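You operate a simulated robot arm through the tools that you are given. There is no shell and no other tool.

You run a simulated robot arm. Do the job below in one go: nothing can be reset, and whatever is moved stays where it is left.

JOB
Wind 3 bends on the winding jig, with the pull set by the chart.
Fine: reset the counter first; lock the jig lever again. Where these are worked on the way, their far stop is far enough and under half their travel is too little: jig lever.

The check looks at the end state, three seconds after you hand in, the way a careful person would. Anything else that was tipped, shoved, dropped, spilled or broken makes it a failure.

ROBOT AND FRAMES
A 7-joint arm with a fingered hand, fixed in place. Base frame: the origin is at the foot of the arm, x ahead of it, y to its left, z up. Readings come in cm, rad, newtons and seconds.
With the tool pointing down near the work surface it reaches from about 16 to 76 cm from the base axis. Its first joint turns from -1.204 to 3.002 rad. Payload 3.4 kg.
The TCP is the grasp point between the finger pads, 3.9 cm short of the fingertips. In the tool frame z runs along the fingers and y along their closing line. Largest opening 18 cm; the body of the gripper starts 11.1 cm behind the TCP. The gripper is a hand of 3 fingers: y runs from the thumb to the fingers, the wrist lies at [0, 0, -26.2] in the tool frame, and closing takes about 1.5 s.
Orientation is that of the tool frame in the base frame, as a unit quaternion [w, x, y, z]. With the fingers straight down and closing along the base's y, the tool's x points along the base's -x, its y along +y and its z along -z.

CONTROLS
- The arm moves only by the tool play_rows. Its argument "moves" is one flat list of numbers, 7 for each row, row after row: the shift along the base's x, y, z in m, then the turn, a rotation vector about the base's x, y, z in rad, then the gripper command, from -1 (shut) to 1 (fully open), values between in proportion. In form: [dx, dy, dz, wx, wy, wz, gripper, dx, dy, dz, wx, wy, wz, gripper, ...]. A call has 1 to 20 rows; each row is the pose to reach, as a shift and turn from the pose commanded when the call began. A row lasts 0.2 s, in which the tool goes at most 5 cm and 0.15 rad; a call with a longer step from one row to the next is refused whole, and so is a gripper value outside its range. A pose out of reach is approached as far as the arm can. The call stops where the force on the tool passes 90 N (or 10 N more than at its start, if that is more) or the arm is blocked; 0.2 s more then pass. The fingers move at their own pace (about 7.2 cm/s each) and stop on an object; they squeeze with about 30 N. The grip force told is the motor's: it shows also when the fingers shut on nothing. Time passes only in rows, and 0.2 s behind the last, so rows that repeat a pose let the fingers close. It gives the time, the measured TCP pose, the force on the tool (base axes), the opening and the grip force at its end, in the units of the frame above (readings bear some noise), with the torque about the TCP (base axes, N m) and any sound that the robot's microphone picked up.
- Cameras (640 x 400 px; columns grow to the right, rows downward): "scene" is fixed at [21.97, 50.1, 147.28]; the picture's right is [-0.95, -0.32, 0.00], its down [-0.10, 0.29, -0.95] and it looks along [0.31, -0.90, -0.31] (base axes); focal length 318 px, centre (320, 200). "wrist" rides on the gripper at [6.3, -3.6, -12.8] in the tool frame; the picture's right is [0.50, 0.87, 0.00], its down [-0.75, 0.43, -0.49] and it looks along [-0.43, 0.25, 0.87] (tool axes); focal length 226 px, centre (320, 200). There is no depth. A picture from a camera that has moved, and an enlarged one, comes with that camera's place and axes in the base frame and with its lens.
- grab_frame(camera): a new picture of that camera. The clock stands still meanwhile.
- lift_body(by): slides the trunk up (or, below 0, down) by that many cm; the arm rides with it, the base frame stays. It gives what a move gives, with no picture.
- preshape(shape): the hand has 3 fingers and takes this shape, open, in about a second: jaw (thumb against the fingers, like two jaws); tri (thumb and two fingers); tip (a fingertip pinch); poke (one finger out to press); point (the index stretched); flat (the hand flat); cup (the hand cupped); fist (a fist). The gripper value then closes the fingers along that shape, each until it touches; the sizes above hold for jaw. It gives what a move gives, with no picture.
- inspect(camera, box): a new picture of the part [left, top, right, bottom] of that camera's present view, enlarged. The clock stands still meanwhile.
- sign_off(): hands the job in; it is judged then, once.

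Places have to be worked out from the pictures, the camera data and where the tool is seen. Open the gripper and draw the arm clear of the work before you hand the job in, unless the task says otherwise.

The tools are called after "Emit:" by a JSON object that holds its "fn" and its "kwargs". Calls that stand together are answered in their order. play_rows: Moves the arm, as the interface text tells. Its arguments: {"type":"object","properties":{"moves":{"type":"array"}},"required":["moves"]} The other tools are called the same way: lift_body (by) slides the trunk up or down; preshape (shape) gives the hand a shape; grab_frame (camera) takes a picture; inspect (camera, box) takes an enlarged picture of a part of a camera's view; sign_off () hands the job in.

At the start:

```text
time: 0.0
position: [30.54, -42.7, 125.69]
ee_rot: [0.0, 0.0, 1.0, -0.001]
force: [0.4, -0.1, -0.3]
wrist_torque: [0.01, 0.01, 0.02]
finger_gap: 17.99
finger_force: 0.1
shape: jaw
trunk travel left (down, up): [-30.0, 24.2]
```

scene: 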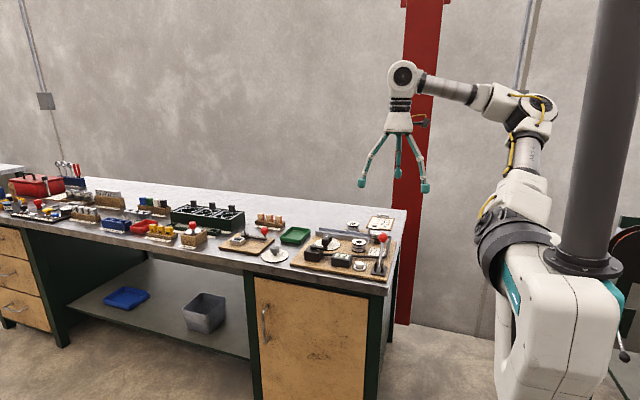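
wrist: 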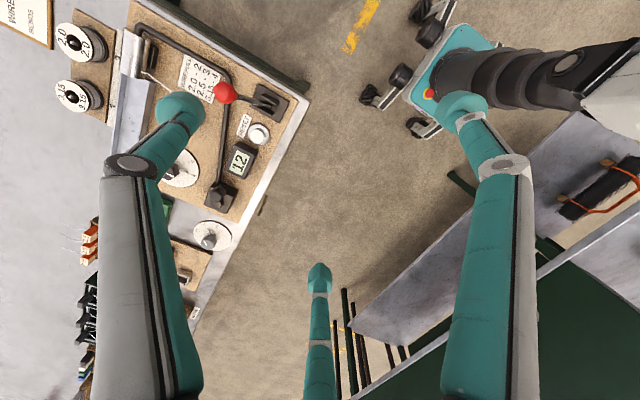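

The scene shows a bench with several stations, and the winding jig seems to be on the cork board at the near right end. I'll enlarge the views to read the labels.

Emit:
{"fn": "inspect", "kwargs": {"camera": "scene", "box": [280, 200, 420, 290]}}

Emit:
{"fn": "inspect", "kwargs": {"camera": "wrist", "box": [40, 0, 320, 175]}}

Emit:
{"fn": "inspect", "kwargs": {"camera": "wrist", "box": [0, 0, 100, 62]}}

Emit:
{"fn": "inspect", "kwargs": {"camera": "scene", "box": [140, 180, 300, 280]}}

```text
4.44 times, centred on (350, 245) of scene
camera zoom: at [21.97, 50.1, 147.28], right [-0.95, -0.32, 0.0], down [-0.1, 0.29, -0.95], along [0.31, -0.9, -0.31], focal length 1414 px, centre (187, 0)
```

zoom: 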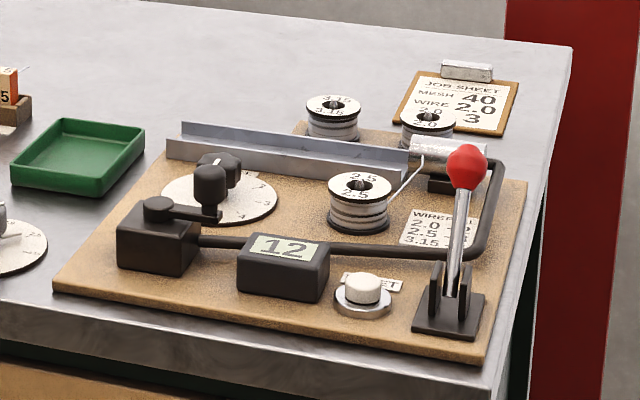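

```text
2.29 times, centred on (180, 88) of wrist
camera zoom: at [24.2, -46.4, 138.62], right [-0.5, 0.87, 0.0], down [0.75, 0.43, 0.49], along [0.43, 0.25, -0.87], focal length 517 px, centre (640, 457)
```

zoom: 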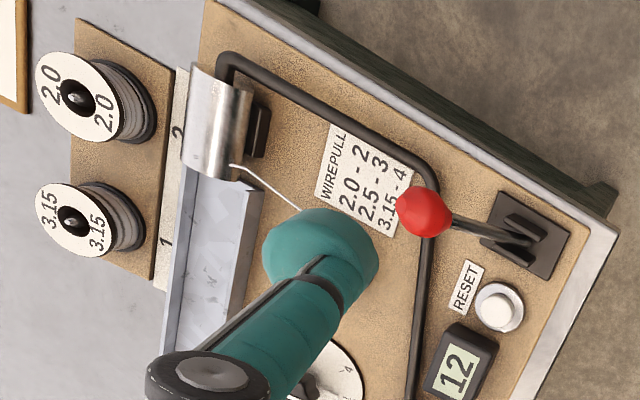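

```text
6.40 times, centred on (50, 31) of wrist
camera zoom: at [24.2, -46.4, 138.62], right [-0.5, 0.87, 0.0], down [0.75, 0.43, 0.49], along [0.43, 0.25, -0.87], focal length 1447 px, centre (2048, 1282)
```

zoom: 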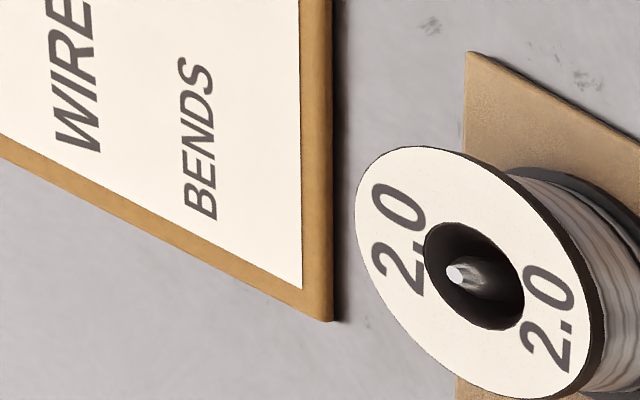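

```text
4.00 times, centred on (220, 230) of scene
camera zoom: at [21.97, 50.1, 147.28], right [-0.95, -0.32, 0.0], down [-0.1, 0.29, -0.95], along [0.31, -0.9, -0.31], focal length 1273 px, centre (720, 80)
```

zoom: 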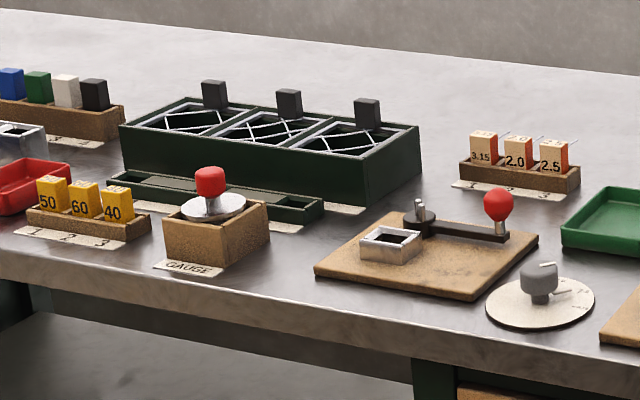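

The jig carries a spool that looks marked 2.5, and its chart reads 2.0-2, 2.5-3, 3.15-4. The counter shows 12. I'll enlarge the dial, the crank, the job sheet and the lever before moving.

Emit:
{"fn": "inspect", "kwargs": {"camera": "scene", "box": [300, 225, 350, 257]}}

Emit:
{"fn": "inspect", "kwargs": {"camera": "scene", "box": [360, 210, 410, 242]}}

Emit:
{"fn": "inspect", "kwargs": {"camera": "scene", "box": [345, 235, 395, 275]}}

Emit:
{"fn": "inspect", "kwargs": {"camera": "wrist", "box": [140, 130, 280, 260]}}

```text
12.50 times, centred on (325, 241) of scene
camera zoom: at [21.97, 50.1, 147.28], right [-0.95, -0.32, 0.0], down [-0.1, 0.29, -0.95], along [0.31, -0.9, -0.31], focal length 3977 px, centre (258, -312)
```

zoom: 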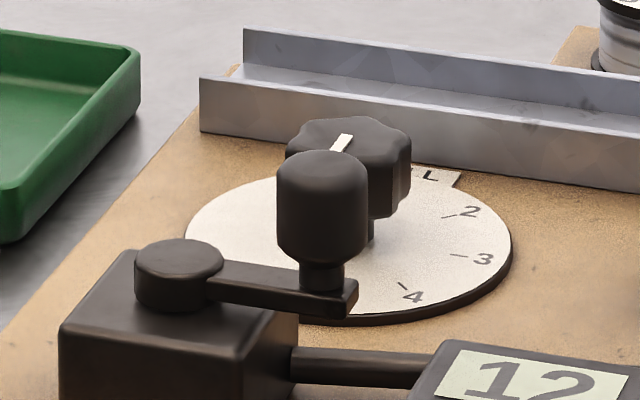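

```text
12.50 times, centred on (385, 226) of scene
camera zoom: at [21.97, 50.1, 147.28], right [-0.95, -0.32, 0.0], down [-0.1, 0.29, -0.95], along [0.31, -0.9, -0.31], focal length 3977 px, centre (-492, -125)
```

zoom: 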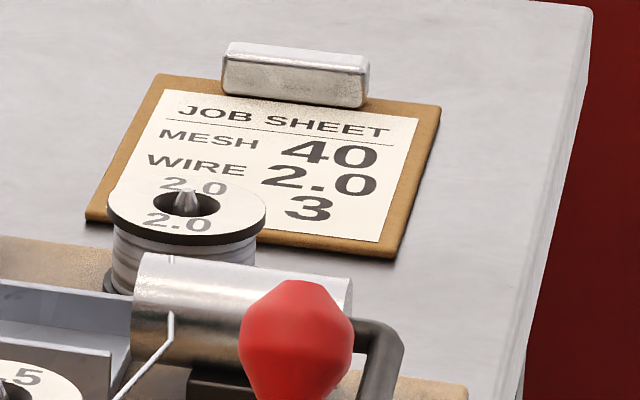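

```text
10.00 times, centred on (370, 255) of scene
camera zoom: at [21.97, 50.1, 147.28], right [-0.95, -0.32, 0.0], down [-0.1, 0.29, -0.95], along [0.31, -0.9, -0.31], focal length 3182 px, centre (-180, -350)
```

zoom: 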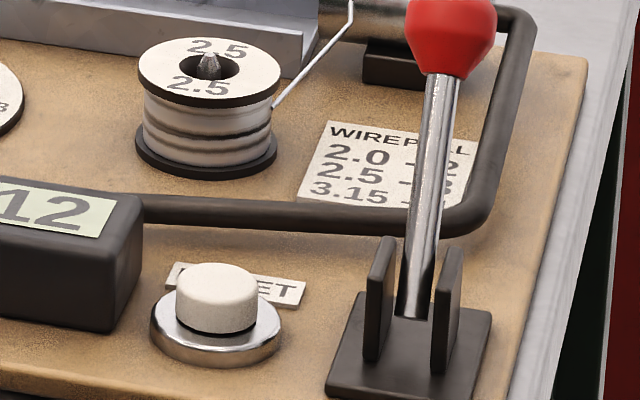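

```text
3.08 times, centred on (210, 195) of wrist
camera zoom: at [24.2, -46.4, 138.62], right [-0.5, 0.87, 0.0], down [0.75, 0.43, 0.49], along [0.43, 0.25, -0.87], focal length 696 px, centre (658, 215)
```

zoom: 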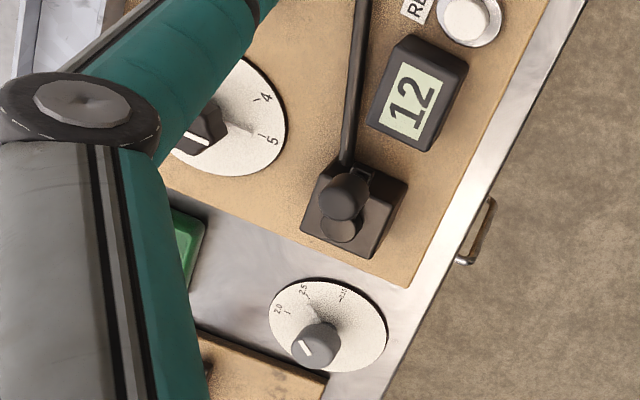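

The fitted spool with the threaded wire reads 2.5, so the chart gives pull 3. The job sheet says 2.0, but I wasn't asked to change spools. The lever ball is near (35,-58,97), its foot near (34.6,-52,89), and the crank axis near (60,-54,93). I'll turn the wrist camera about the vertical to face the jig for a clearer view.

Emit:
{"fn": "play_rows", "kwargs": {"moves": [0, 0, 0, 0, 0, -0.13, 1, 0, 0, 0, 0, 0, -0.26, 1, 0.005, 0.005, 0, 0, 0, -0.39, 1, 0.01, 0.01, 0, 0, 0, -0.52, 1, 0.015, 0.015, 0, 0, 0, -0.65, 1, 0.02, 0.02, 0, 0, 0, -0.78, 1, 0.025, 0.02, 0, 0, 0, -0.91, 1, 0.025, 0.02, 0, 0, 0, -1.04, 1, 0.025, 0.02, 0, 0, 0, -1.17, 1, 0.025, 0.02, 0, 0, 0, -1.3, 1, 0.025, 0.02, 0, 0, 0, -1.43, 1, 0.025, 0.02, 0, 0, 0, -1.57, 1, 0.025, 0.02, 0, 0, 0, -1.57, 1]}}

Emit:
{"fn": "grab_frame", "kwargs": {"camera": "wrist"}}

Emit:
{"fn": "grab_frame", "kwargs": {"camera": "scene"}}

```text
time: 2.8
position: [33.19, -41.79, 126.01]
ee_rot: [-0.003, 0.706, 0.708, 0.0]
force: [0.1, -0.3, 0.8]
wrist_torque: [0.03, -0.01, 0.0]
finger_gap: 18.01
finger_force: 0.0
shape: jaw
out of reach, approached as far as the arm can: row 12, 13
trunk travel left (down, up): [-30.0, 24.2]
```

```text
taken
camera wrist: at [29.47, -35.71, 138.93], right [0.86, 0.5, 0.0], down [0.44, -0.75, 0.49], along [0.24, -0.42, -0.87], focal length 226 px, centre (320, 200)
```

wrist: 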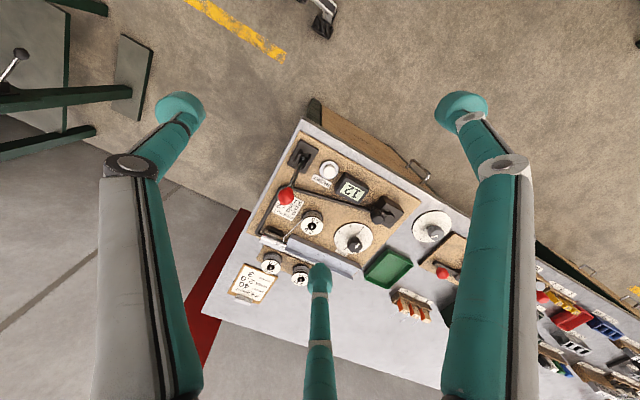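

```text
taken
```

scene: 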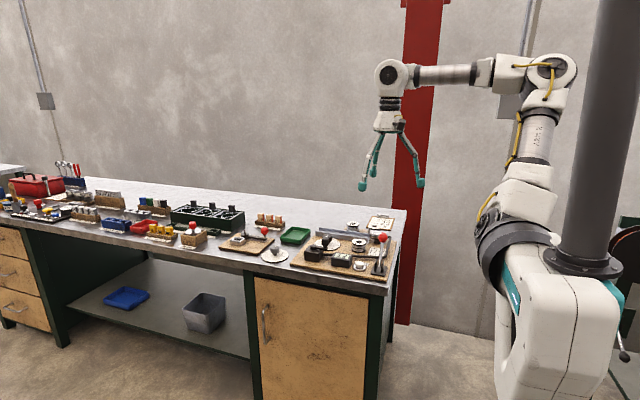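

The whole jig is in view now. I'll enlarge it to read the dial and get positions.

Emit:
{"fn": "inspect", "kwargs": {"camera": "wrist", "box": [240, 120, 440, 245]}}

Emit:
{"fn": "inspect", "kwargs": {"camera": "wrist", "box": [320, 185, 420, 260]}}

Emit:
{"fn": "inspect", "kwargs": {"camera": "wrist", "box": [255, 125, 355, 190]}}

```text
3.20 times, centred on (340, 182) of wrist
camera zoom: at [29.47, -35.71, 138.93], right [0.86, 0.5, 0.0], down [0.44, -0.75, 0.49], along [0.24, -0.42, -0.87], focal length 723 px, centre (256, 256)
```

zoom: 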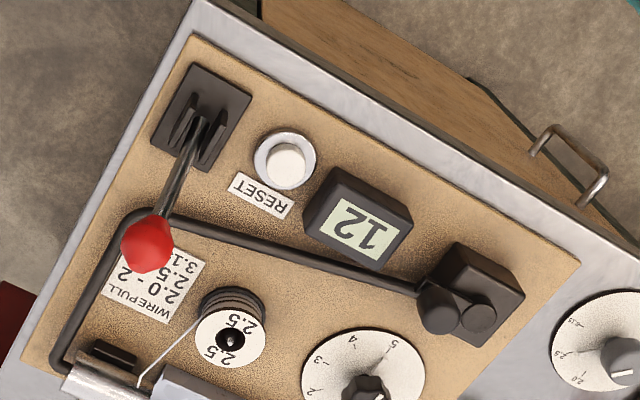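

```text
5.33 times, centred on (370, 222) of wrist
camera zoom: at [29.47, -35.71, 138.93], right [0.86, 0.5, 0.0], down [0.44, -0.75, 0.49], along [0.24, -0.42, -0.87], focal length 1206 px, centre (53, 80)
```

zoom: 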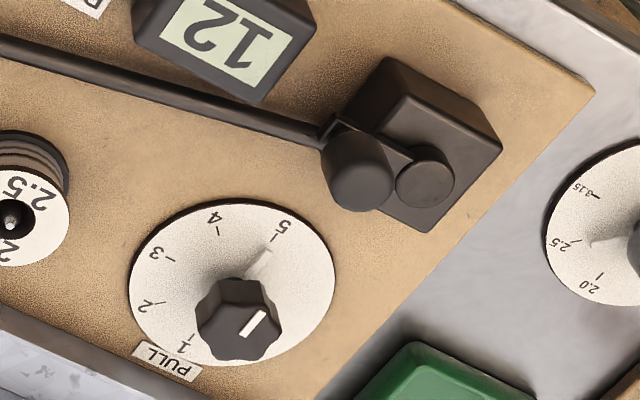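

```text
6.15 times, centred on (305, 158) of wrist
camera zoom: at [29.47, -35.71, 138.93], right [0.86, 0.5, 0.0], down [0.44, -0.75, 0.49], along [0.24, -0.42, -0.87], focal length 1391 px, centre (412, 462)
```

zoom: 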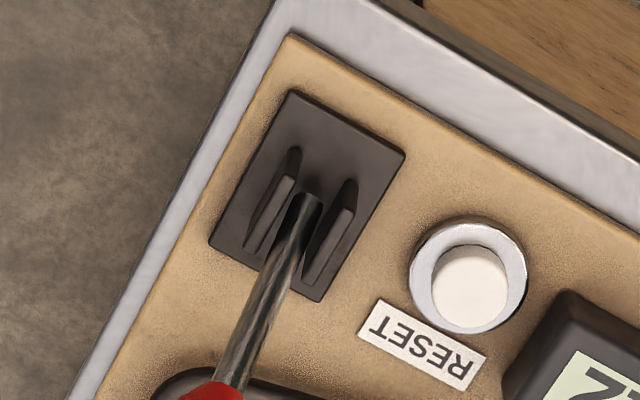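

The pull knob's white bar points at 5, and the marks are about 45° apart with 3 towards -x. So it needs about 90° counter-clockwise seen from above. RESET is near (42,-52). I'll take the poke shape and see where the pressing finger sits.

Emit:
{"fn": "preshape", "kwargs": {"shape": "poke"}}

Emit:
{"fn": "grab_frame", "kwargs": {"camera": "wrist"}}

Emit:
{"fn": "inspect", "kwargs": {"camera": "scene", "box": [340, 50, 460, 200]}}

```text
time: 3.7
position: [33.11, -41.75, 126.03]
ee_rot: [-0.002, 0.705, 0.709, 0.0]
force: [0.8, -0.1, 0.5]
wrist_torque: [-0.01, 0.02, 0.0]
finger_gap: 0.0
finger_force: 0.2
shape: poke
trunk travel left (down, up): [-30.0, 24.2]
```

```text
taken
camera wrist: at [29.45, -35.66, 138.94], right [0.86, 0.51, 0.0], down [0.44, -0.75, 0.49], along [0.24, -0.42, -0.87], focal length 226 px, centre (320, 200)
```

wrist: 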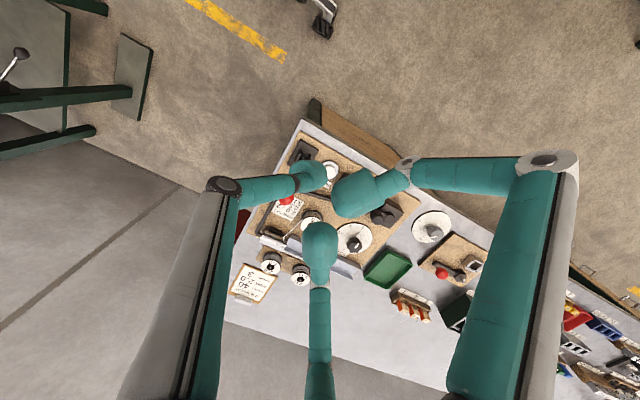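

```text
2.67 times, centred on (400, 125) of scene
camera zoom: at [21.97, 50.1, 147.28], right [-0.95, -0.32, 0.0], down [-0.1, 0.29, -0.95], along [0.31, -0.9, -0.31], focal length 848 px, centre (107, 400)
```

zoom: 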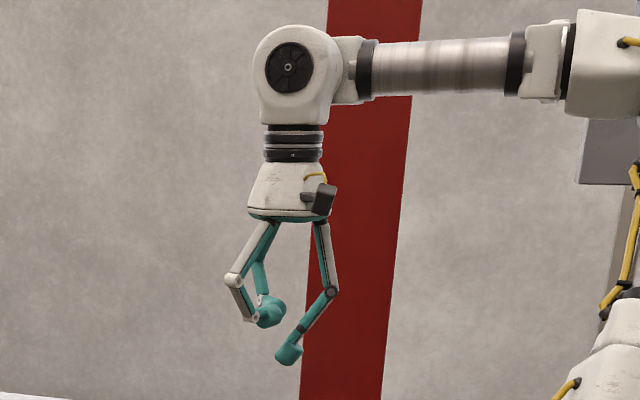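

In poke shape the thumb points down near the tool axis, with its tip about 4 cm past the TCP. Combining the two wrist views puts the RESET button top at about (41.3,-51.9,89). I'll turn the hand back to its starting roll, which keeps the fingers clear of the lever ball, and come down to about 16 cm above the button.

Emit:
{"fn": "play_rows", "kwargs": {"moves": [0.007, -0.009, 0, 0, 0, 0.13, 1, 0.014, -0.018, 0, 0, 0, 0.26, 1, 0.021, -0.027, 0, 0, 0, 0.39, 1, 0.028, -0.036, 0, 0, 0, 0.52, 1, 0.035, -0.045, 0, 0, 0, 0.65, 1, 0.042, -0.054, 0, 0, 0, 0.78, 1, 0.049, -0.063, 0, 0, 0, 0.91, 1, 0.056, -0.072, 0, 0, 0, 1.04, 1, 0.063, -0.081, -0.02, 0, 0, 1.17, 1, 0.07, -0.09, -0.05, 0, 0, 1.3, 1, 0.077, -0.099, -0.08, 0, 0, 1.43, 1, 0.0826, -0.106, -0.11, 0, 0, 1.57, 1, 0.0826, -0.106, -0.15, 0, 0, 1.57, 1, 0.0826, -0.106, -0.19, 0, 0, 1.57, 1, 0.0826, -0.106, -0.207, 0, 0, 1.57, 1, 0.0826, -0.106, -0.207, 0, 0, 1.57, 1]}}

Emit:
{"fn": "grab_frame", "kwargs": {"camera": "wrist"}}

Emit:
{"fn": "inspect", "kwargs": {"camera": "scene", "box": [300, 130, 460, 290]}}

```text
time: 7.1
position: [41.37, -52.42, 105.36]
ee_rot: [0.0, 0.0, 1.0, -0.001]
force: [0.0, -0.1, 0.0]
wrist_torque: [0.04, 0.02, 0.0]
finger_gap: 0.0
finger_force: 0.1
shape: poke
trunk travel left (down, up): [-30.0, 24.2]
```

```text
taken
camera wrist: at [35.04, -56.0, 118.3], right [-0.5, 0.87, 0.0], down [0.75, 0.44, 0.49], along [0.43, 0.24, -0.87], focal length 226 px, centre (320, 200)
```

wrist: 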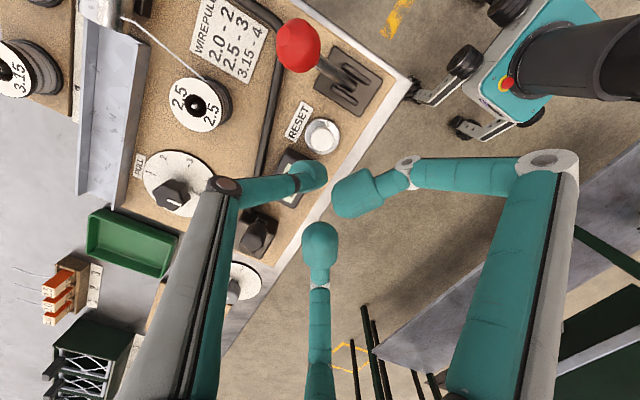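

```text
2.50 times, centred on (380, 210) of scene
camera zoom: at [21.97, 50.1, 147.28], right [-0.95, -0.32, 0.0], down [-0.1, 0.29, -0.95], along [0.31, -0.9, -0.31], focal length 795 px, centre (170, 175)
```

zoom: 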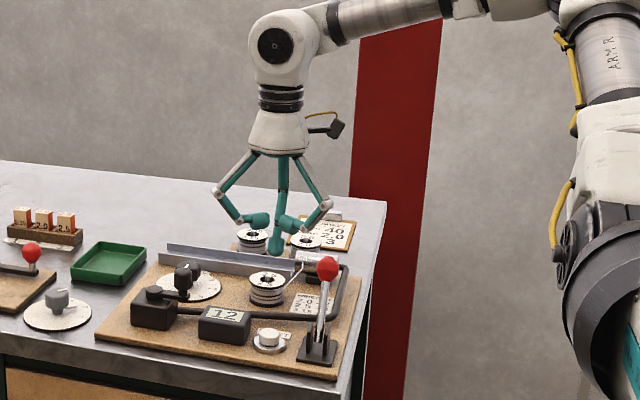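

The hand is above the button, and this closer view puts the button at about (41.2,-52.5). I'll zoom in to see how the poking fingertip lines up with it.

Emit:
{"fn": "inspect", "kwargs": {"camera": "scene", "box": [360, 200, 410, 240]}}

Emit:
{"fn": "inspect", "kwargs": {"camera": "wrist", "box": [250, 100, 410, 200]}}

```text
10.00 times, centred on (385, 220) of scene
camera zoom: at [21.97, 50.1, 147.28], right [-0.95, -0.32, 0.0], down [-0.1, 0.29, -0.95], along [0.31, -0.9, -0.31], focal length 3182 px, centre (-330, 0)
```

zoom: 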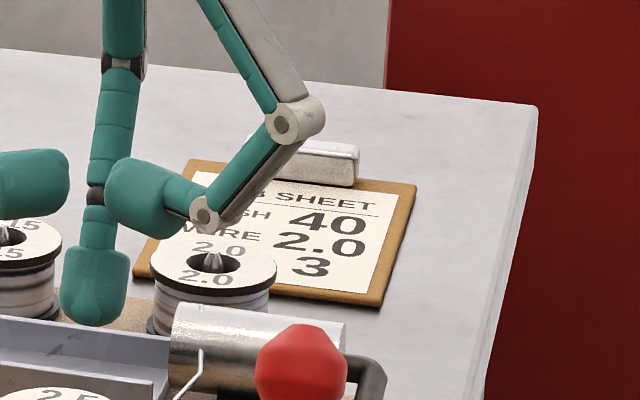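

```text
4.00 times, centred on (330, 150) of wrist
camera zoom: at [35.04, -56.0, 118.3], right [-0.5, 0.87, 0.0], down [0.75, 0.44, 0.49], along [0.43, 0.24, -0.87], focal length 904 px, centre (280, 400)
```

zoom: 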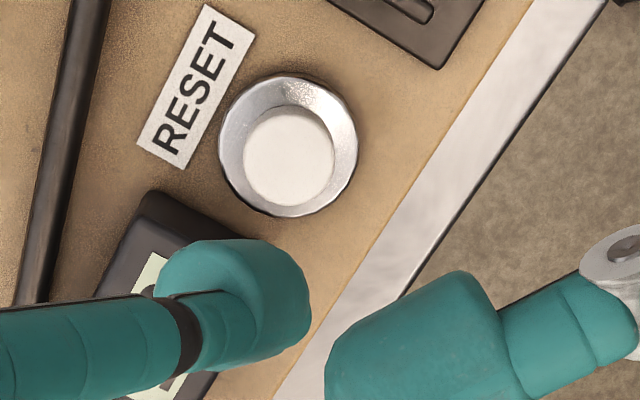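

The fingertip sits about 0.5 cm toward -y of the tool axis. I'll shift to centre it on the button and come down to just above it.

Emit:
{"fn": "play_rows", "kwargs": {"moves": [-0.001, 0.001, -0.03, 0, 0, 0, 1, -0.003, 0.004, -0.06, 0, 0, 0, 1, -0.003, 0.004, -0.09, 0, 0, 0, 1, -0.003, 0.004, -0.108, 0, 0, 0, 1, -0.003, 0.004, -0.112, 0, 0, 0, 1, -0.003, 0.004, -0.112, 0, 0, 0, 1]}}

Emit:
{"fn": "inspect", "kwargs": {"camera": "scene", "box": [345, 225, 395, 265]}}

Emit:
{"fn": "inspect", "kwargs": {"camera": "wrist", "box": [250, 100, 410, 200]}}

```text
time: 8.5
position: [41.05, -52.0, 94.16]
ee_rot: [0.0, 0.0, 1.0, -0.002]
force: [-0.4, 0.8, 0.5]
wrist_torque: [0.0, 0.02, 0.01]
finger_gap: 0.0
finger_force: 0.1
shape: poke
trunk travel left (down, up): [-30.0, 24.2]
```

```text
10.00 times, centred on (370, 245) of scene
camera zoom: at [21.97, 50.1, 147.28], right [-0.95, -0.32, 0.0], down [-0.1, 0.29, -0.95], along [0.31, -0.9, -0.31], focal length 3182 px, centre (-180, -250)
```

zoom: 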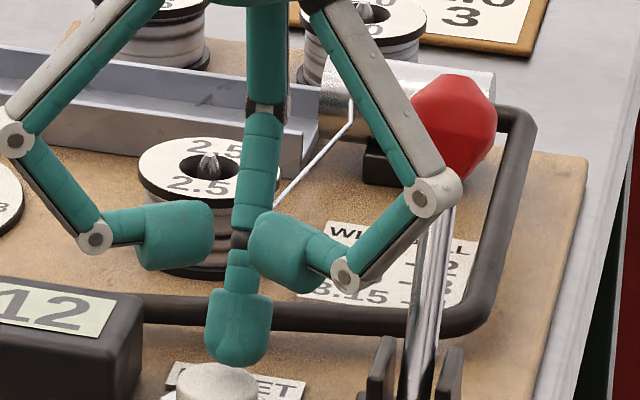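

```text
4.00 times, centred on (330, 150) of wrist
camera zoom: at [34.69, -55.56, 107.04], right [-0.5, 0.87, 0.0], down [0.75, 0.44, 0.49], along [0.43, 0.24, -0.87], focal length 904 px, centre (280, 400)
```

zoom: 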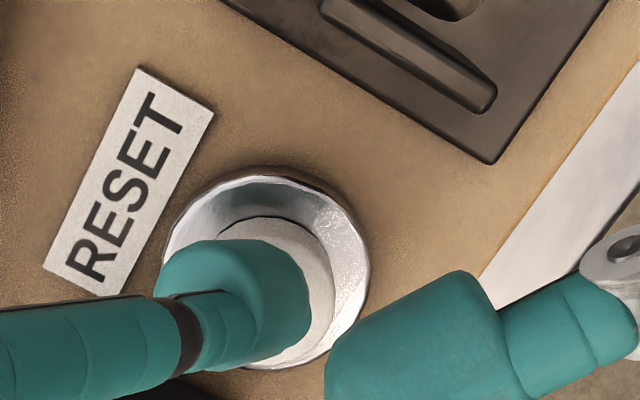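

The tip hangs about 1 cm above the button, with the button slightly more to +x. I'll shift +0.6 cm in x and +0.2 cm in y, then lower in small steps.

Emit:
{"fn": "play_rows", "kwargs": {"moves": [0.006, 0.002, 0, 0, 0, 0, 1, 0.006, 0.002, -0.004, 0, 0, 0, 1, 0.006, 0.002, -0.008, 0, 0, 0, 1, 0.006, 0.002, -0.01, 0, 0, 0, 1, 0.006, 0.002, -0.012, 0, 0, 0, 1, 0.006, 0.002, -0.012, 0, 0, 0, 1]}}

Emit:
{"fn": "inspect", "kwargs": {"camera": "scene", "box": [330, 235, 380, 275]}}

```text
time: 9.9
position: [41.5, -51.74, 92.98]
ee_rot: [0.0, 0.0, 1.0, -0.002]
force: [-0.2, -0.6, 4.1]
wrist_torque: [-0.04, -0.02, 0.02]
finger_gap: 0.0
finger_force: 0.1
shape: poke
trunk travel left (down, up): [-30.0, 24.2]
heard: click
```

```text
10.00 times, centred on (355, 255) of scene
camera zoom: at [21.97, 50.1, 147.28], right [-0.95, -0.32, 0.0], down [-0.1, 0.29, -0.95], along [0.31, -0.9, -0.31], focal length 3182 px, centre (-30, -350)
```

zoom: 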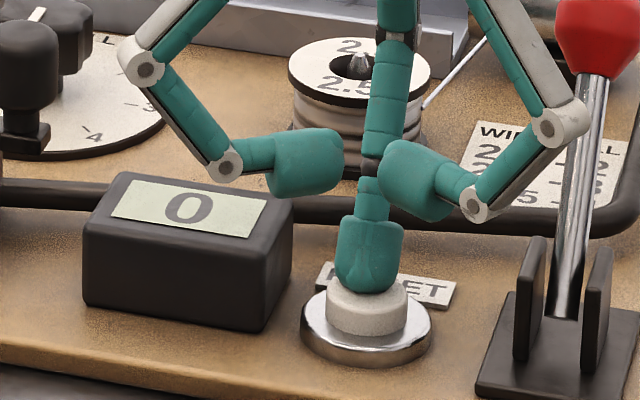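

The counter reads 0 with a click, so the reset is done. I'll rise clear of the jig and go back to the jaw shape to see how far the hand can reach toward the pull knob.

Emit:
{"fn": "play_rows", "kwargs": {"moves": [0, 0, 0.01, 0, 0, 0, 1, 0, 0, 0.04, 0, 0, 0, 1, 0, 0, 0.08, 0, 0, 0, 1, 0, 0, 0.12, 0, 0, 0, 1, 0, 0, 0.16, 0, 0, 0, 1, 0, 0, 0.2, 0, 0, 0, 1, 0, 0, 0.2, 0, 0, 0, 1]}}

Emit:
{"fn": "preshape", "kwargs": {"shape": "jaw"}}

Emit:
{"fn": "play_rows", "kwargs": {"moves": [0.03, -0.025, 0, 0, 0, 0, 1, 0.06, -0.05, 0, 0, 0, 0, 1, 0.09, -0.075, 0, 0, 0, 0, 1, 0.12, -0.1, 0, 0, 0, 0, 1, 0.15, -0.125, 0, 0, 0, 0, 1, 0.165, -0.148, 0, 0, 0, 0, 1, 0.165, -0.148, 0, 0, 0, 0, 1, 0.165, -0.148, 0, 0, 0, 0, 1]}}

Emit:
{"fn": "grab_frame", "kwargs": {"camera": "wrist"}}

Emit:
{"fn": "grab_frame", "kwargs": {"camera": "scene"}}

```text
time: 11.5
position: [41.89, -51.64, 112.85]
ee_rot: [-0.002, 0.0, 1.0, -0.002]
force: [0.5, -0.3, -1.1]
wrist_torque: [0.01, 0.02, -0.01]
finger_gap: 0.0
finger_force: 0.0
shape: poke
trunk travel left (down, up): [-30.0, 24.2]
```

```text
time: 12.4
position: [41.66, -51.71, 112.82]
ee_rot: [0.0, 0.0, 1.0, -0.002]
force: [0.7, 0.0, 0.2]
wrist_torque: [0.02, -0.01, -0.02]
finger_gap: 17.99
finger_force: 0.1
shape: jaw
trunk travel left (down, up): [-30.0, 24.2]
```

```text
time: 14.2
position: [58.82, -66.69, 112.96]
ee_rot: [-0.002, -0.001, 1.0, -0.001]
force: [0.5, -0.3, 0.1]
wrist_torque: [-0.03, 0.05, -0.02]
finger_gap: 17.98
finger_force: 0.1
shape: jaw
trunk travel left (down, up): [-30.0, 24.2]
```

```text
taken
camera wrist: at [52.48, -70.37, 125.92], right [-0.5, 0.87, 0.0], down [0.75, 0.44, 0.49], along [0.42, 0.24, -0.87], focal length 226 px, centre (320, 200)
```

wrist: 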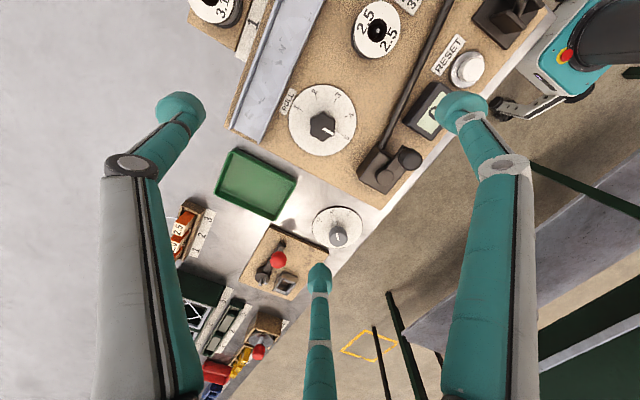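

```text
taken
```

scene: 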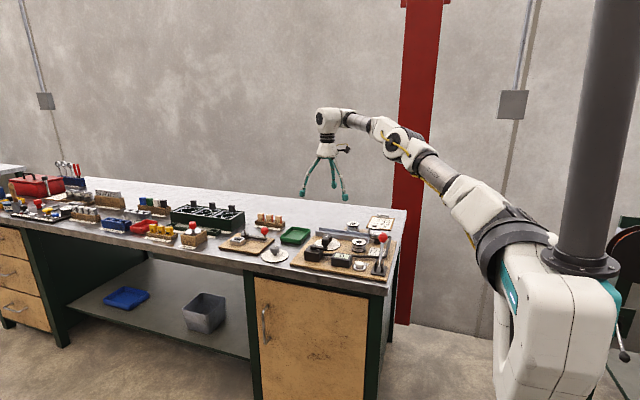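

The arm reached above the dial with the tool straight down and no complaint. I'll zoom in on the dial and the crank from here.

Emit:
{"fn": "inspect", "kwargs": {"camera": "wrist", "box": [270, 75, 370, 160]}}

Emit:
{"fn": "inspect", "kwargs": {"camera": "wrist", "box": [340, 120, 440, 210]}}

Emit:
{"fn": "inspect", "kwargs": {"camera": "scene", "box": [280, 150, 400, 290]}}

```text
4.71 times, centred on (320, 118) of wrist
camera zoom: at [52.48, -70.37, 125.92], right [-0.5, 0.87, 0.0], down [0.75, 0.44, 0.49], along [0.42, 0.24, -0.87], focal length 1064 px, centre (320, 588)
```

zoom: 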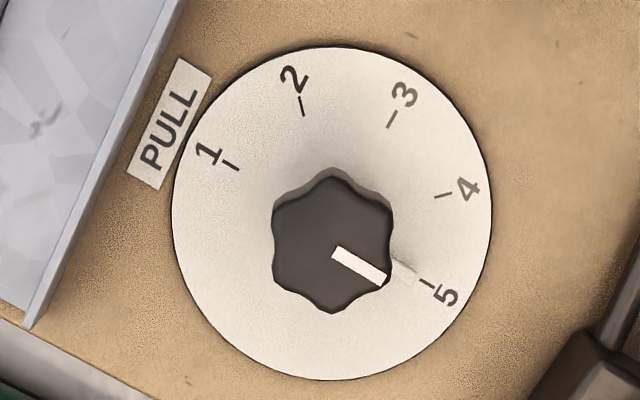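

```text
4.44 times, centred on (390, 165) of wrist
camera zoom: at [52.48, -70.37, 125.92], right [-0.5, 0.87, 0.0], down [0.75, 0.44, 0.49], along [0.42, 0.24, -0.87], focal length 1005 px, centre (9, 356)
```

zoom: 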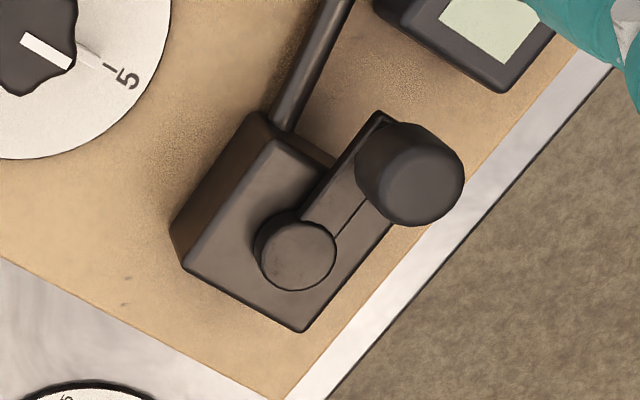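

```text
2.86 times, centred on (340, 220) of scene
camera zoom: at [21.97, 50.1, 147.28], right [-0.95, -0.32, 0.0], down [-0.1, 0.29, -0.95], along [0.31, -0.9, -0.31], focal length 909 px, centre (263, 143)
```

zoom: 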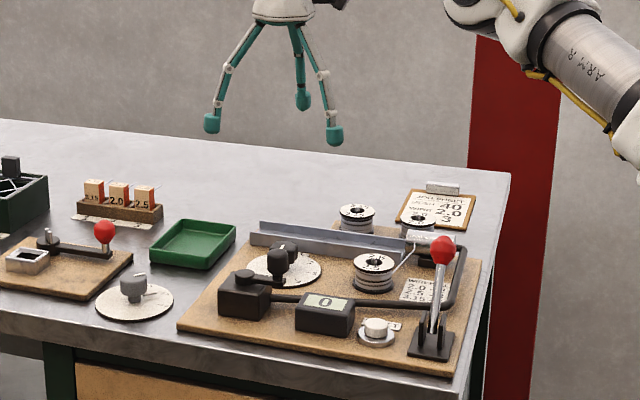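

The pointer clearly sits at 5, with marks 4 and 3 counter-clockwise from it. The dial axis is near (58.0,-66.9), the knob is about 3.8 cm wide and its top is near z=92.5. I'll pre-turn the hand -1.35 rad to leave room for the 90° turn, narrow the fingers to about 9 cm and come down part way above the knob.

Emit:
{"fn": "play_rows", "kwargs": {"moves": [0, 0, 0, 0, 0, -0.135, 0.5, 0, 0, 0, 0, 0, -0.27, 0, 0, 0, 0, 0, 0, -0.405, 0, 0, 0, 0, 0, 0, -0.54, 0, 0, 0, -0.01, 0, 0, -0.675, 0, 0, 0, -0.02, 0, 0, -0.81, 0, 0, -0.001, -0.03, 0, 0, -0.945, 0, 0, -0.002, -0.04, 0, 0, -1.08, 0, 0, -0.002, -0.05, 0, 0, -1.215, 0, 0, -0.002, -0.07, 0, 0, -1.35, 0, 0, -0.002, -0.09, 0, 0, -1.35, 0, 0, -0.002, -0.1, 0, 0, -1.35, 0, 0, -0.002, -0.1, 0, 0, -1.35, 0, 0, -0.002, -0.1, 0, 0, -1.35, 0]}}

Emit:
{"fn": "grab_frame", "kwargs": {"camera": "wrist"}}

Emit:
{"fn": "inspect", "kwargs": {"camera": "scene", "box": [280, 150, 400, 290]}}

```text
time: 17.2
position: [58.37, -66.88, 102.92]
ee_rot: [-0.002, 0.625, 0.781, -0.001]
force: [0.4, 0.8, 0.7]
wrist_torque: [0.0, 0.0, -0.01]
finger_gap: 9.07
finger_force: 0.0
shape: jaw
trunk travel left (down, up): [-30.0, 24.2]
```

```text
taken
camera wrist: at [53.45, -61.6, 115.8], right [0.74, 0.68, 0.0], down [0.59, -0.64, 0.49], along [0.33, -0.36, -0.87], focal length 226 px, centre (320, 200)
```

wrist: 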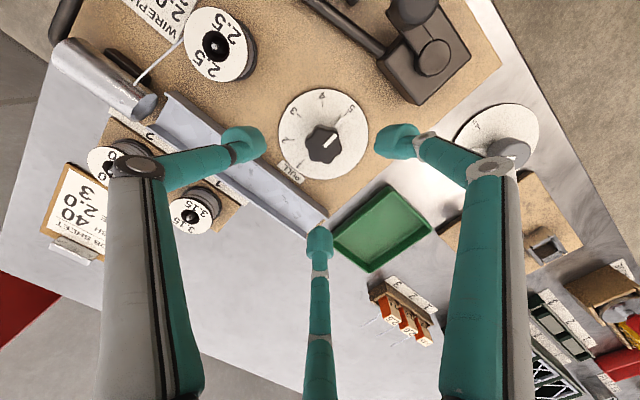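

```text
2.86 times, centred on (340, 220) of scene
camera zoom: at [21.97, 50.1, 147.28], right [-0.95, -0.32, 0.0], down [-0.1, 0.29, -0.95], along [0.31, -0.9, -0.31], focal length 909 px, centre (263, 143)
```

zoom: 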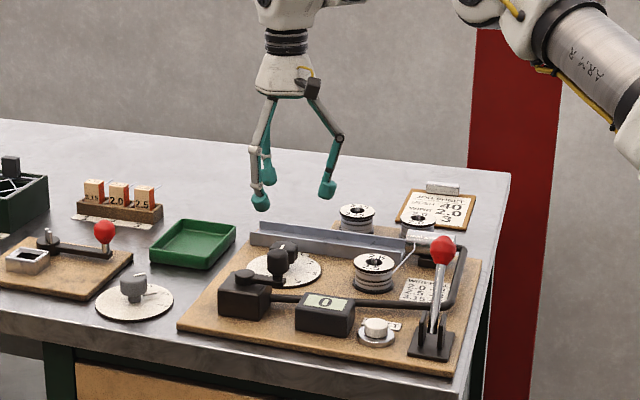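

I'll zoom in to measure how far the knob is from the tool axis.

Emit:
{"fn": "inspect", "kwargs": {"camera": "wrist", "box": [270, 80, 380, 185]}}

```text
3.81 times, centred on (325, 132) of wrist
camera zoom: at [53.45, -61.6, 115.8], right [0.74, 0.68, 0.0], down [0.59, -0.64, 0.49], along [0.33, -0.36, -0.87], focal length 861 px, centre (301, 457)
```

zoom: 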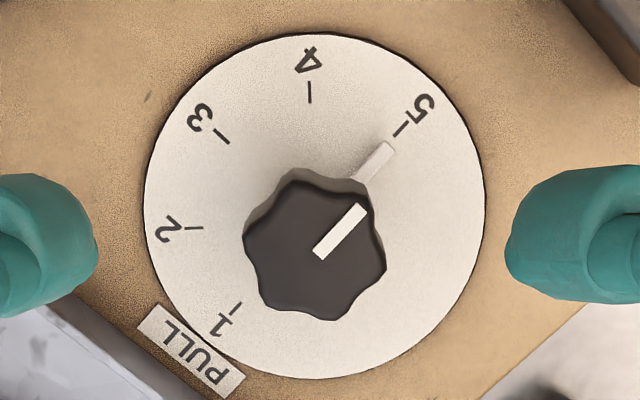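

From the two views the knob axis comes out nearer (58.5,-66.5), with its top about z=90.5-92. I'll shift toward it, lower to TCP z≈95 with the fingers straddling it, and look again.

Emit:
{"fn": "play_rows", "kwargs": {"moves": [0.0015, 0.0035, 0, 0, 0, 0, 0, 0.0015, 0.0035, -0.03, 0, 0, 0, 0, 0.0015, 0.0035, -0.06, 0, 0, 0, 0, 0.0015, 0.0035, -0.08, 0, 0, 0, 0, 0.0015, 0.0035, -0.08, 0, 0, 0, 0, 0.0015, 0.0035, -0.08, 0, 0, 0, 0]}}

Emit:
{"fn": "inspect", "kwargs": {"camera": "wrist", "box": [220, 90, 420, 215]}}

Emit:
{"fn": "inspect", "kwargs": {"camera": "scene", "box": [295, 200, 365, 260]}}

```text
time: 18.6
position: [58.48, -66.53, 94.92]
ee_rot: [-0.002, 0.625, 0.78, -0.001]
force: [-0.5, -0.2, -0.4]
wrist_torque: [0.02, -0.02, 0.01]
finger_gap: 9.04
finger_force: 0.0
shape: jaw
trunk travel left (down, up): [-30.0, 24.2]
```

```text
3.20 times, centred on (320, 152) of wrist
camera zoom: at [53.59, -61.3, 107.83], right [0.74, 0.68, 0.0], down [0.59, -0.64, 0.49], along [0.33, -0.36, -0.87], focal length 723 px, centre (320, 352)
```

zoom: 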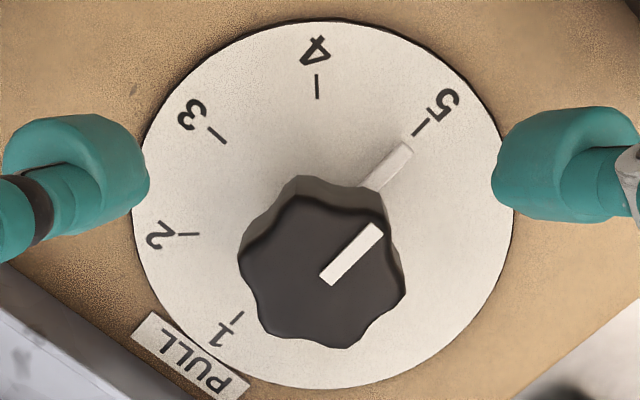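

```text
6.67 times, centred on (330, 230) of scene
camera zoom: at [21.97, 50.1, 147.28], right [-0.95, -0.32, 0.0], down [-0.1, 0.29, -0.95], along [0.31, -0.9, -0.31], focal length 2121 px, centre (253, 0)
```

zoom: 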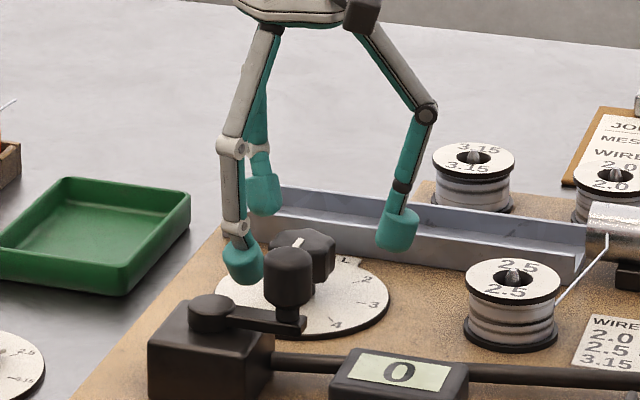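

The disc and knob are well centred under the tool axis. The disc is at about z=87.8 and the knob top at about 91.6, with a low pointer rib aimed at 5. I'll test the hand's roll range here, clear of everything, up to the angle needed at the end of the turn.

Emit:
{"fn": "play_rows", "kwargs": {"moves": [0, 0, 0.005, 0, 0, 0.148, 0, 0, 0, 0.01, 0, 0, 0.296, 0, 0, 0, 0.01, 0, 0, 0.444, 0, 0, 0, 0.01, 0, 0, 0.592, 0, 0, 0, 0.01, 0, 0, 0.74, 0, 0, 0, 0.01, 0, 0, 0.888, 0, 0, 0, 0.01, 0, 0, 1.036, 0, 0, 0, 0.01, 0, 0, 1.184, 0, 0, 0, 0.01, 0, 0, 1.332, 0, 0, 0, 0.01, 0, 0, 1.48, 0, 0, 0, 0.01, 0, 0, 1.628, 0, 0, 0, 0.01, 0, 0, 1.776, 0, 0, 0, 0.01, 0, 0, 1.924, 0, 0, 0, 0.01, 0, 0, 2.072, 0, 0, 0, 0.01, 0, 0, 2.22, 0, 0, 0, 0.01, 0, 0, 2.368, 0, 0, 0, 0.01, 0, 0, 2.516, 0]}}

```text
time: 22.2
position: [58.47, -66.43, 96.12]
ee_rot: [0.0, -0.553, 0.833, -0.002]
force: [-0.1, -0.5, -0.5]
wrist_torque: [0.01, -0.03, -0.03]
finger_gap: 9.07
finger_force: 0.0
shape: jaw
trunk travel left (down, up): [-30.0, 24.2]
```

The full roll range is available. I'll go back -1.57 rad so the fingers straddle the pointer rib, and lower to TCP z≈93.4 around the knob.

Emit:
{"fn": "play_rows", "kwargs": {"moves": [0, 0, 0, 0, 0, -0.143, 0, 0, 0, 0, 0, 0, -0.286, 0, 0, 0, 0, 0, 0, -0.429, 0, 0, 0, 0, 0, 0, -0.572, 0, 0, 0, 0, 0, 0, -0.715, 0, 0, 0, 0, 0, 0, -0.858, 0, 0, 0, 0, 0, 0, -1.001, 0, 0, 0, 0, 0, 0, -1.144, 0, 0, 0, 0, 0, 0, -1.287, 0, 0, 0, 0, 0, 0, -1.43, 0, 0, 0, 0, 0, 0, -1.571, 0, 0, 0, -0.01, 0, 0, -1.571, 0, 0, 0, -0.02, 0, 0, -1.571, 0, 0, 0, -0.026, 0, 0, -1.571, 0, 0, 0, -0.026, 0, 0, -1.571, 0, 0, 0, -0.026, 0, 0, -1.571, 0]}}

Emit:
{"fn": "inspect", "kwargs": {"camera": "wrist", "box": [220, 90, 420, 240]}}

Emit:
{"fn": "inspect", "kwargs": {"camera": "scene", "box": [300, 215, 350, 255]}}

```text
time: 25.6
position: [58.36, -66.46, 93.43]
ee_rot: [-0.001, 0.201, 0.98, -0.001]
force: [0.1, -0.7, 0.3]
wrist_torque: [0.0, -0.01, 0.02]
finger_gap: 9.04
finger_force: 0.1
shape: jaw
trunk travel left (down, up): [-30.0, 24.2]
```

```text
2.67 times, centred on (320, 165) of wrist
camera zoom: at [51.27, -67.42, 106.21], right [-0.12, 0.99, 0.0], down [0.87, 0.1, 0.49], along [0.49, 0.06, -0.87], focal length 603 px, centre (320, 293)
```

zoom: 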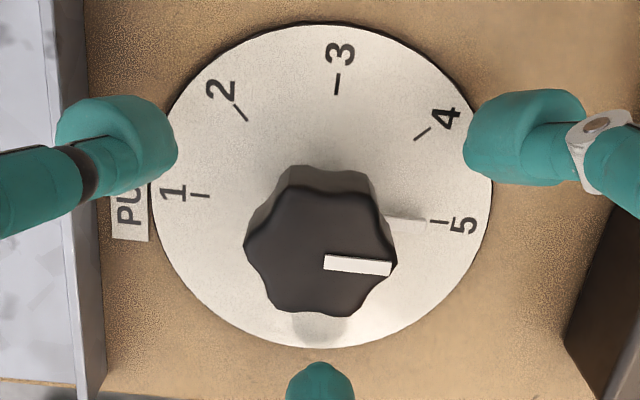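

```text
10.00 times, centred on (325, 235) of scene
camera zoom: at [21.97, 50.1, 147.28], right [-0.95, -0.32, 0.0], down [-0.1, 0.29, -0.95], along [0.31, -0.9, -0.31], focal length 3182 px, centre (270, -150)
```

zoom: 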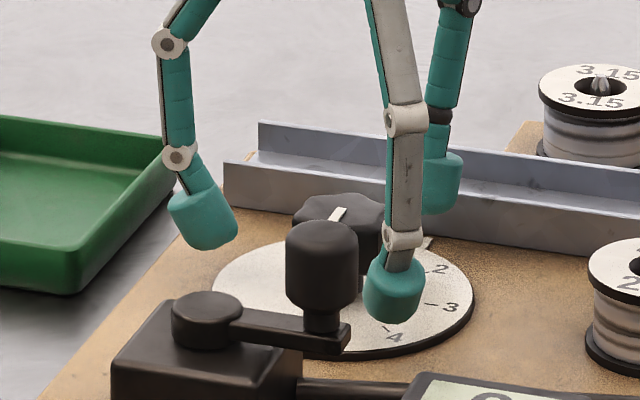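

Knob and tool axis are aligned to within a couple of millimetres. I'll close the fingers on the knob.

Emit:
{"fn": "play_rows", "kwargs": {"moves": [0, 0, 0, 0, 0, 0, -0.3, 0, 0, 0, 0, 0, 0, -0.6, 0, 0, 0, 0, 0, 0, -1, 0, 0, 0, 0, 0, 0, -1, 0, 0, 0, 0, 0, 0, -1, 0, 0, 0, 0, 0, 0, -1, 0, 0, 0, 0, 0, 0, -1]}}

Emit:
{"fn": "inspect", "kwargs": {"camera": "wrist", "box": [220, 90, 420, 240]}}

Emit:
{"fn": "inspect", "kwargs": {"camera": "scene", "box": [300, 215, 350, 255]}}

```text
time: 27.2
position: [58.38, -66.44, 93.29]
ee_rot: [-0.001, 0.202, 0.979, -0.002]
force: [-1.2, 0.1, 0.2]
wrist_torque: [0.0, 0.03, -0.01]
finger_gap: 3.24
finger_force: 29.9
shape: jaw
trunk travel left (down, up): [-30.0, 24.2]
```

```text
2.67 times, centred on (320, 165) of wrist
camera zoom: at [51.26, -67.41, 106.23], right [-0.12, 0.99, 0.0], down [0.87, 0.1, 0.49], along [0.49, 0.06, -0.87], focal length 603 px, centre (320, 293)
```

zoom: 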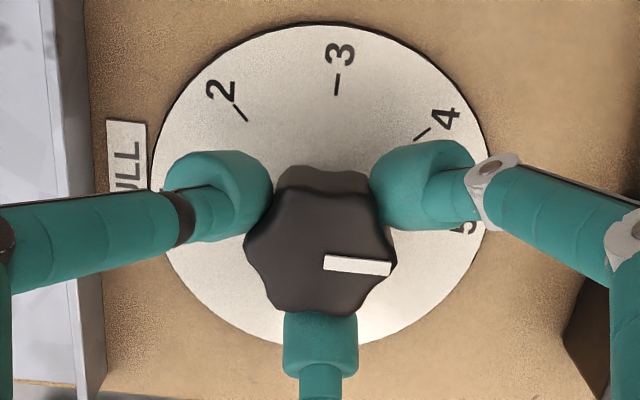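

```text
10.00 times, centred on (325, 235) of scene
camera zoom: at [21.97, 50.1, 147.28], right [-0.95, -0.32, 0.0], down [-0.1, 0.29, -0.95], along [0.31, -0.9, -0.31], focal length 3182 px, centre (270, -150)
```

zoom: 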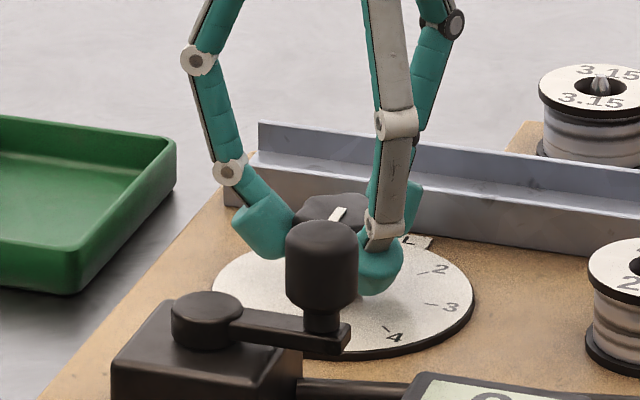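

The fingers hold the knob at a gap of 3.2 cm. I'll turn +0.715 rad first and check that the knob follows.

Emit:
{"fn": "play_rows", "kwargs": {"moves": [0, 0, 0, 0, 0, 0.143, -1, 0, 0, 0, 0, 0, 0.286, -1, 0, 0, 0, 0, 0, 0.429, -1, 0, 0, 0, 0, 0, 0.572, -1, 0, 0, 0, 0, 0, 0.715, -1, 0, 0, 0, 0, 0, 0.715, -1]}}

Emit:
{"fn": "inspect", "kwargs": {"camera": "wrist", "box": [220, 90, 420, 240]}}

```text
time: 28.6
position: [58.49, -66.57, 93.22]
ee_rot: [0.0, -0.156, 0.988, -0.002]
force: [1.0, -0.4, -2.3]
wrist_torque: [-0.03, 0.0, 0.04]
finger_gap: 3.22
finger_force: 30.0
shape: jaw
trunk travel left (down, up): [-30.0, 24.2]
```

```text
2.67 times, centred on (320, 165) of wrist
camera zoom: at [53.55, -71.94, 106.24], right [-0.74, 0.67, 0.0], down [0.58, 0.65, 0.49], along [0.33, 0.36, -0.87], focal length 603 px, centre (320, 293)
```

zoom: 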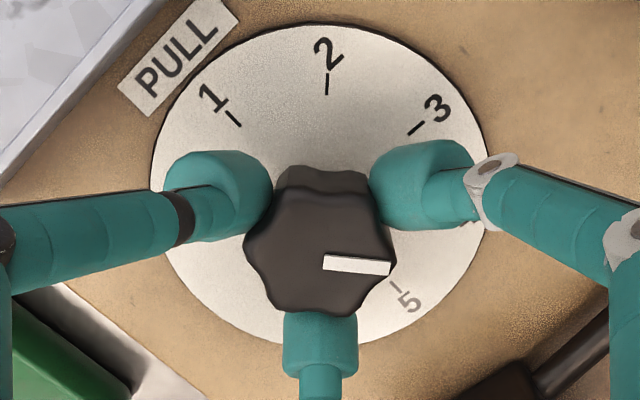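

The knob turns with the hand. I'll finish the rest of the 90°.

Emit:
{"fn": "play_rows", "kwargs": {"moves": [0, 0, 0, 0, 0, 0.143, -1, 0, 0, 0, 0, 0, 0.286, -1, 0, 0, 0, 0, 0, 0.429, -1, 0, 0, 0, 0, 0, 0.572, -1, 0, 0, 0, 0, 0, 0.715, -1, 0, 0, 0, 0, 0, 0.856, -1, 0, 0, 0, 0, 0, 0.856, -1, 0, 0, 0, 0, 0, 0.856, -1]}}

Emit:
{"fn": "inspect", "kwargs": {"camera": "wrist", "box": [220, 90, 420, 240]}}

```text
time: 30.4
position: [58.47, -66.57, 93.29]
ee_rot: [0.002, -0.551, 0.834, -0.001]
force: [2.4, -2.0, 0.9]
wrist_torque: [-0.04, -0.1, 0.0]
finger_gap: 3.2
finger_force: 30.0
shape: jaw
trunk travel left (down, up): [-30.0, 24.2]
```

```text
2.67 times, centred on (320, 165) of wrist
camera zoom: at [59.23, -73.79, 106.21], right [-0.99, -0.12, 0.0], down [-0.11, 0.86, 0.49], along [-0.06, 0.49, -0.87], focal length 603 px, centre (320, 293)
```

zoom: 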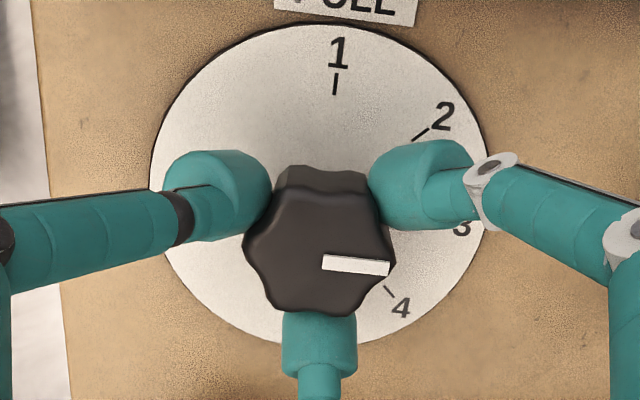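

The pointer now stands at 3 in the same way it first stood at 5. I'll open the fingers and lift straight up.

Emit:
{"fn": "play_rows", "kwargs": {"moves": [0, 0, 0, 0, 0, 0, -0.5, 0, 0, 0, 0, 0, 0, 0, 0, 0, 0, 0, 0, 0, 0, 0, 0, 0, 0, 0, 0, 0, 0, 0, 0.02, 0, 0, 0, 0, 0, 0, 0.06, 0, 0, 0, 0, 0, 0, 0.1, 0, 0, 0, 0, 0, 0, 0.1, 0, 0, 0, 0]}}

Emit:
{"fn": "inspect", "kwargs": {"camera": "wrist", "box": [270, 80, 380, 185]}}

Emit:
{"fn": "inspect", "kwargs": {"camera": "scene", "box": [290, 215, 350, 270]}}

```text
time: 32.2
position: [58.31, -66.43, 103.28]
ee_rot: [0.001, -0.551, 0.835, -0.001]
force: [0.4, -0.4, 0.2]
wrist_torque: [0.03, -0.03, 0.01]
finger_gap: 8.96
finger_force: 0.1
shape: jaw
trunk travel left (down, up): [-30.0, 24.2]
```

```text
3.81 times, centred on (325, 132) of wrist
camera zoom: at [59.14, -73.71, 116.19], right [-0.99, -0.12, 0.0], down [-0.11, 0.86, 0.49], along [-0.06, 0.49, -0.87], focal length 861 px, centre (301, 457)
```

zoom: 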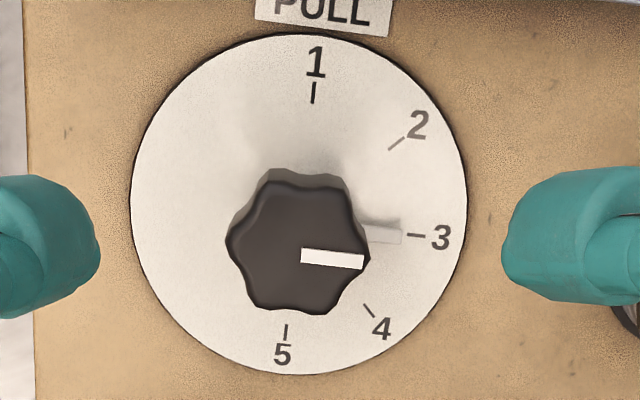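

```text
7.27 times, centred on (320, 242) of scene
camera zoom: at [21.97, 50.1, 147.28], right [-0.95, -0.32, 0.0], down [-0.1, 0.29, -0.95], along [0.31, -0.9, -0.31], focal length 2314 px, centre (320, -109)
```

zoom: 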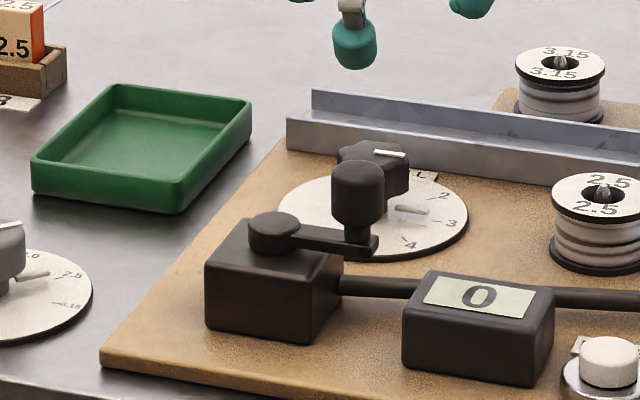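

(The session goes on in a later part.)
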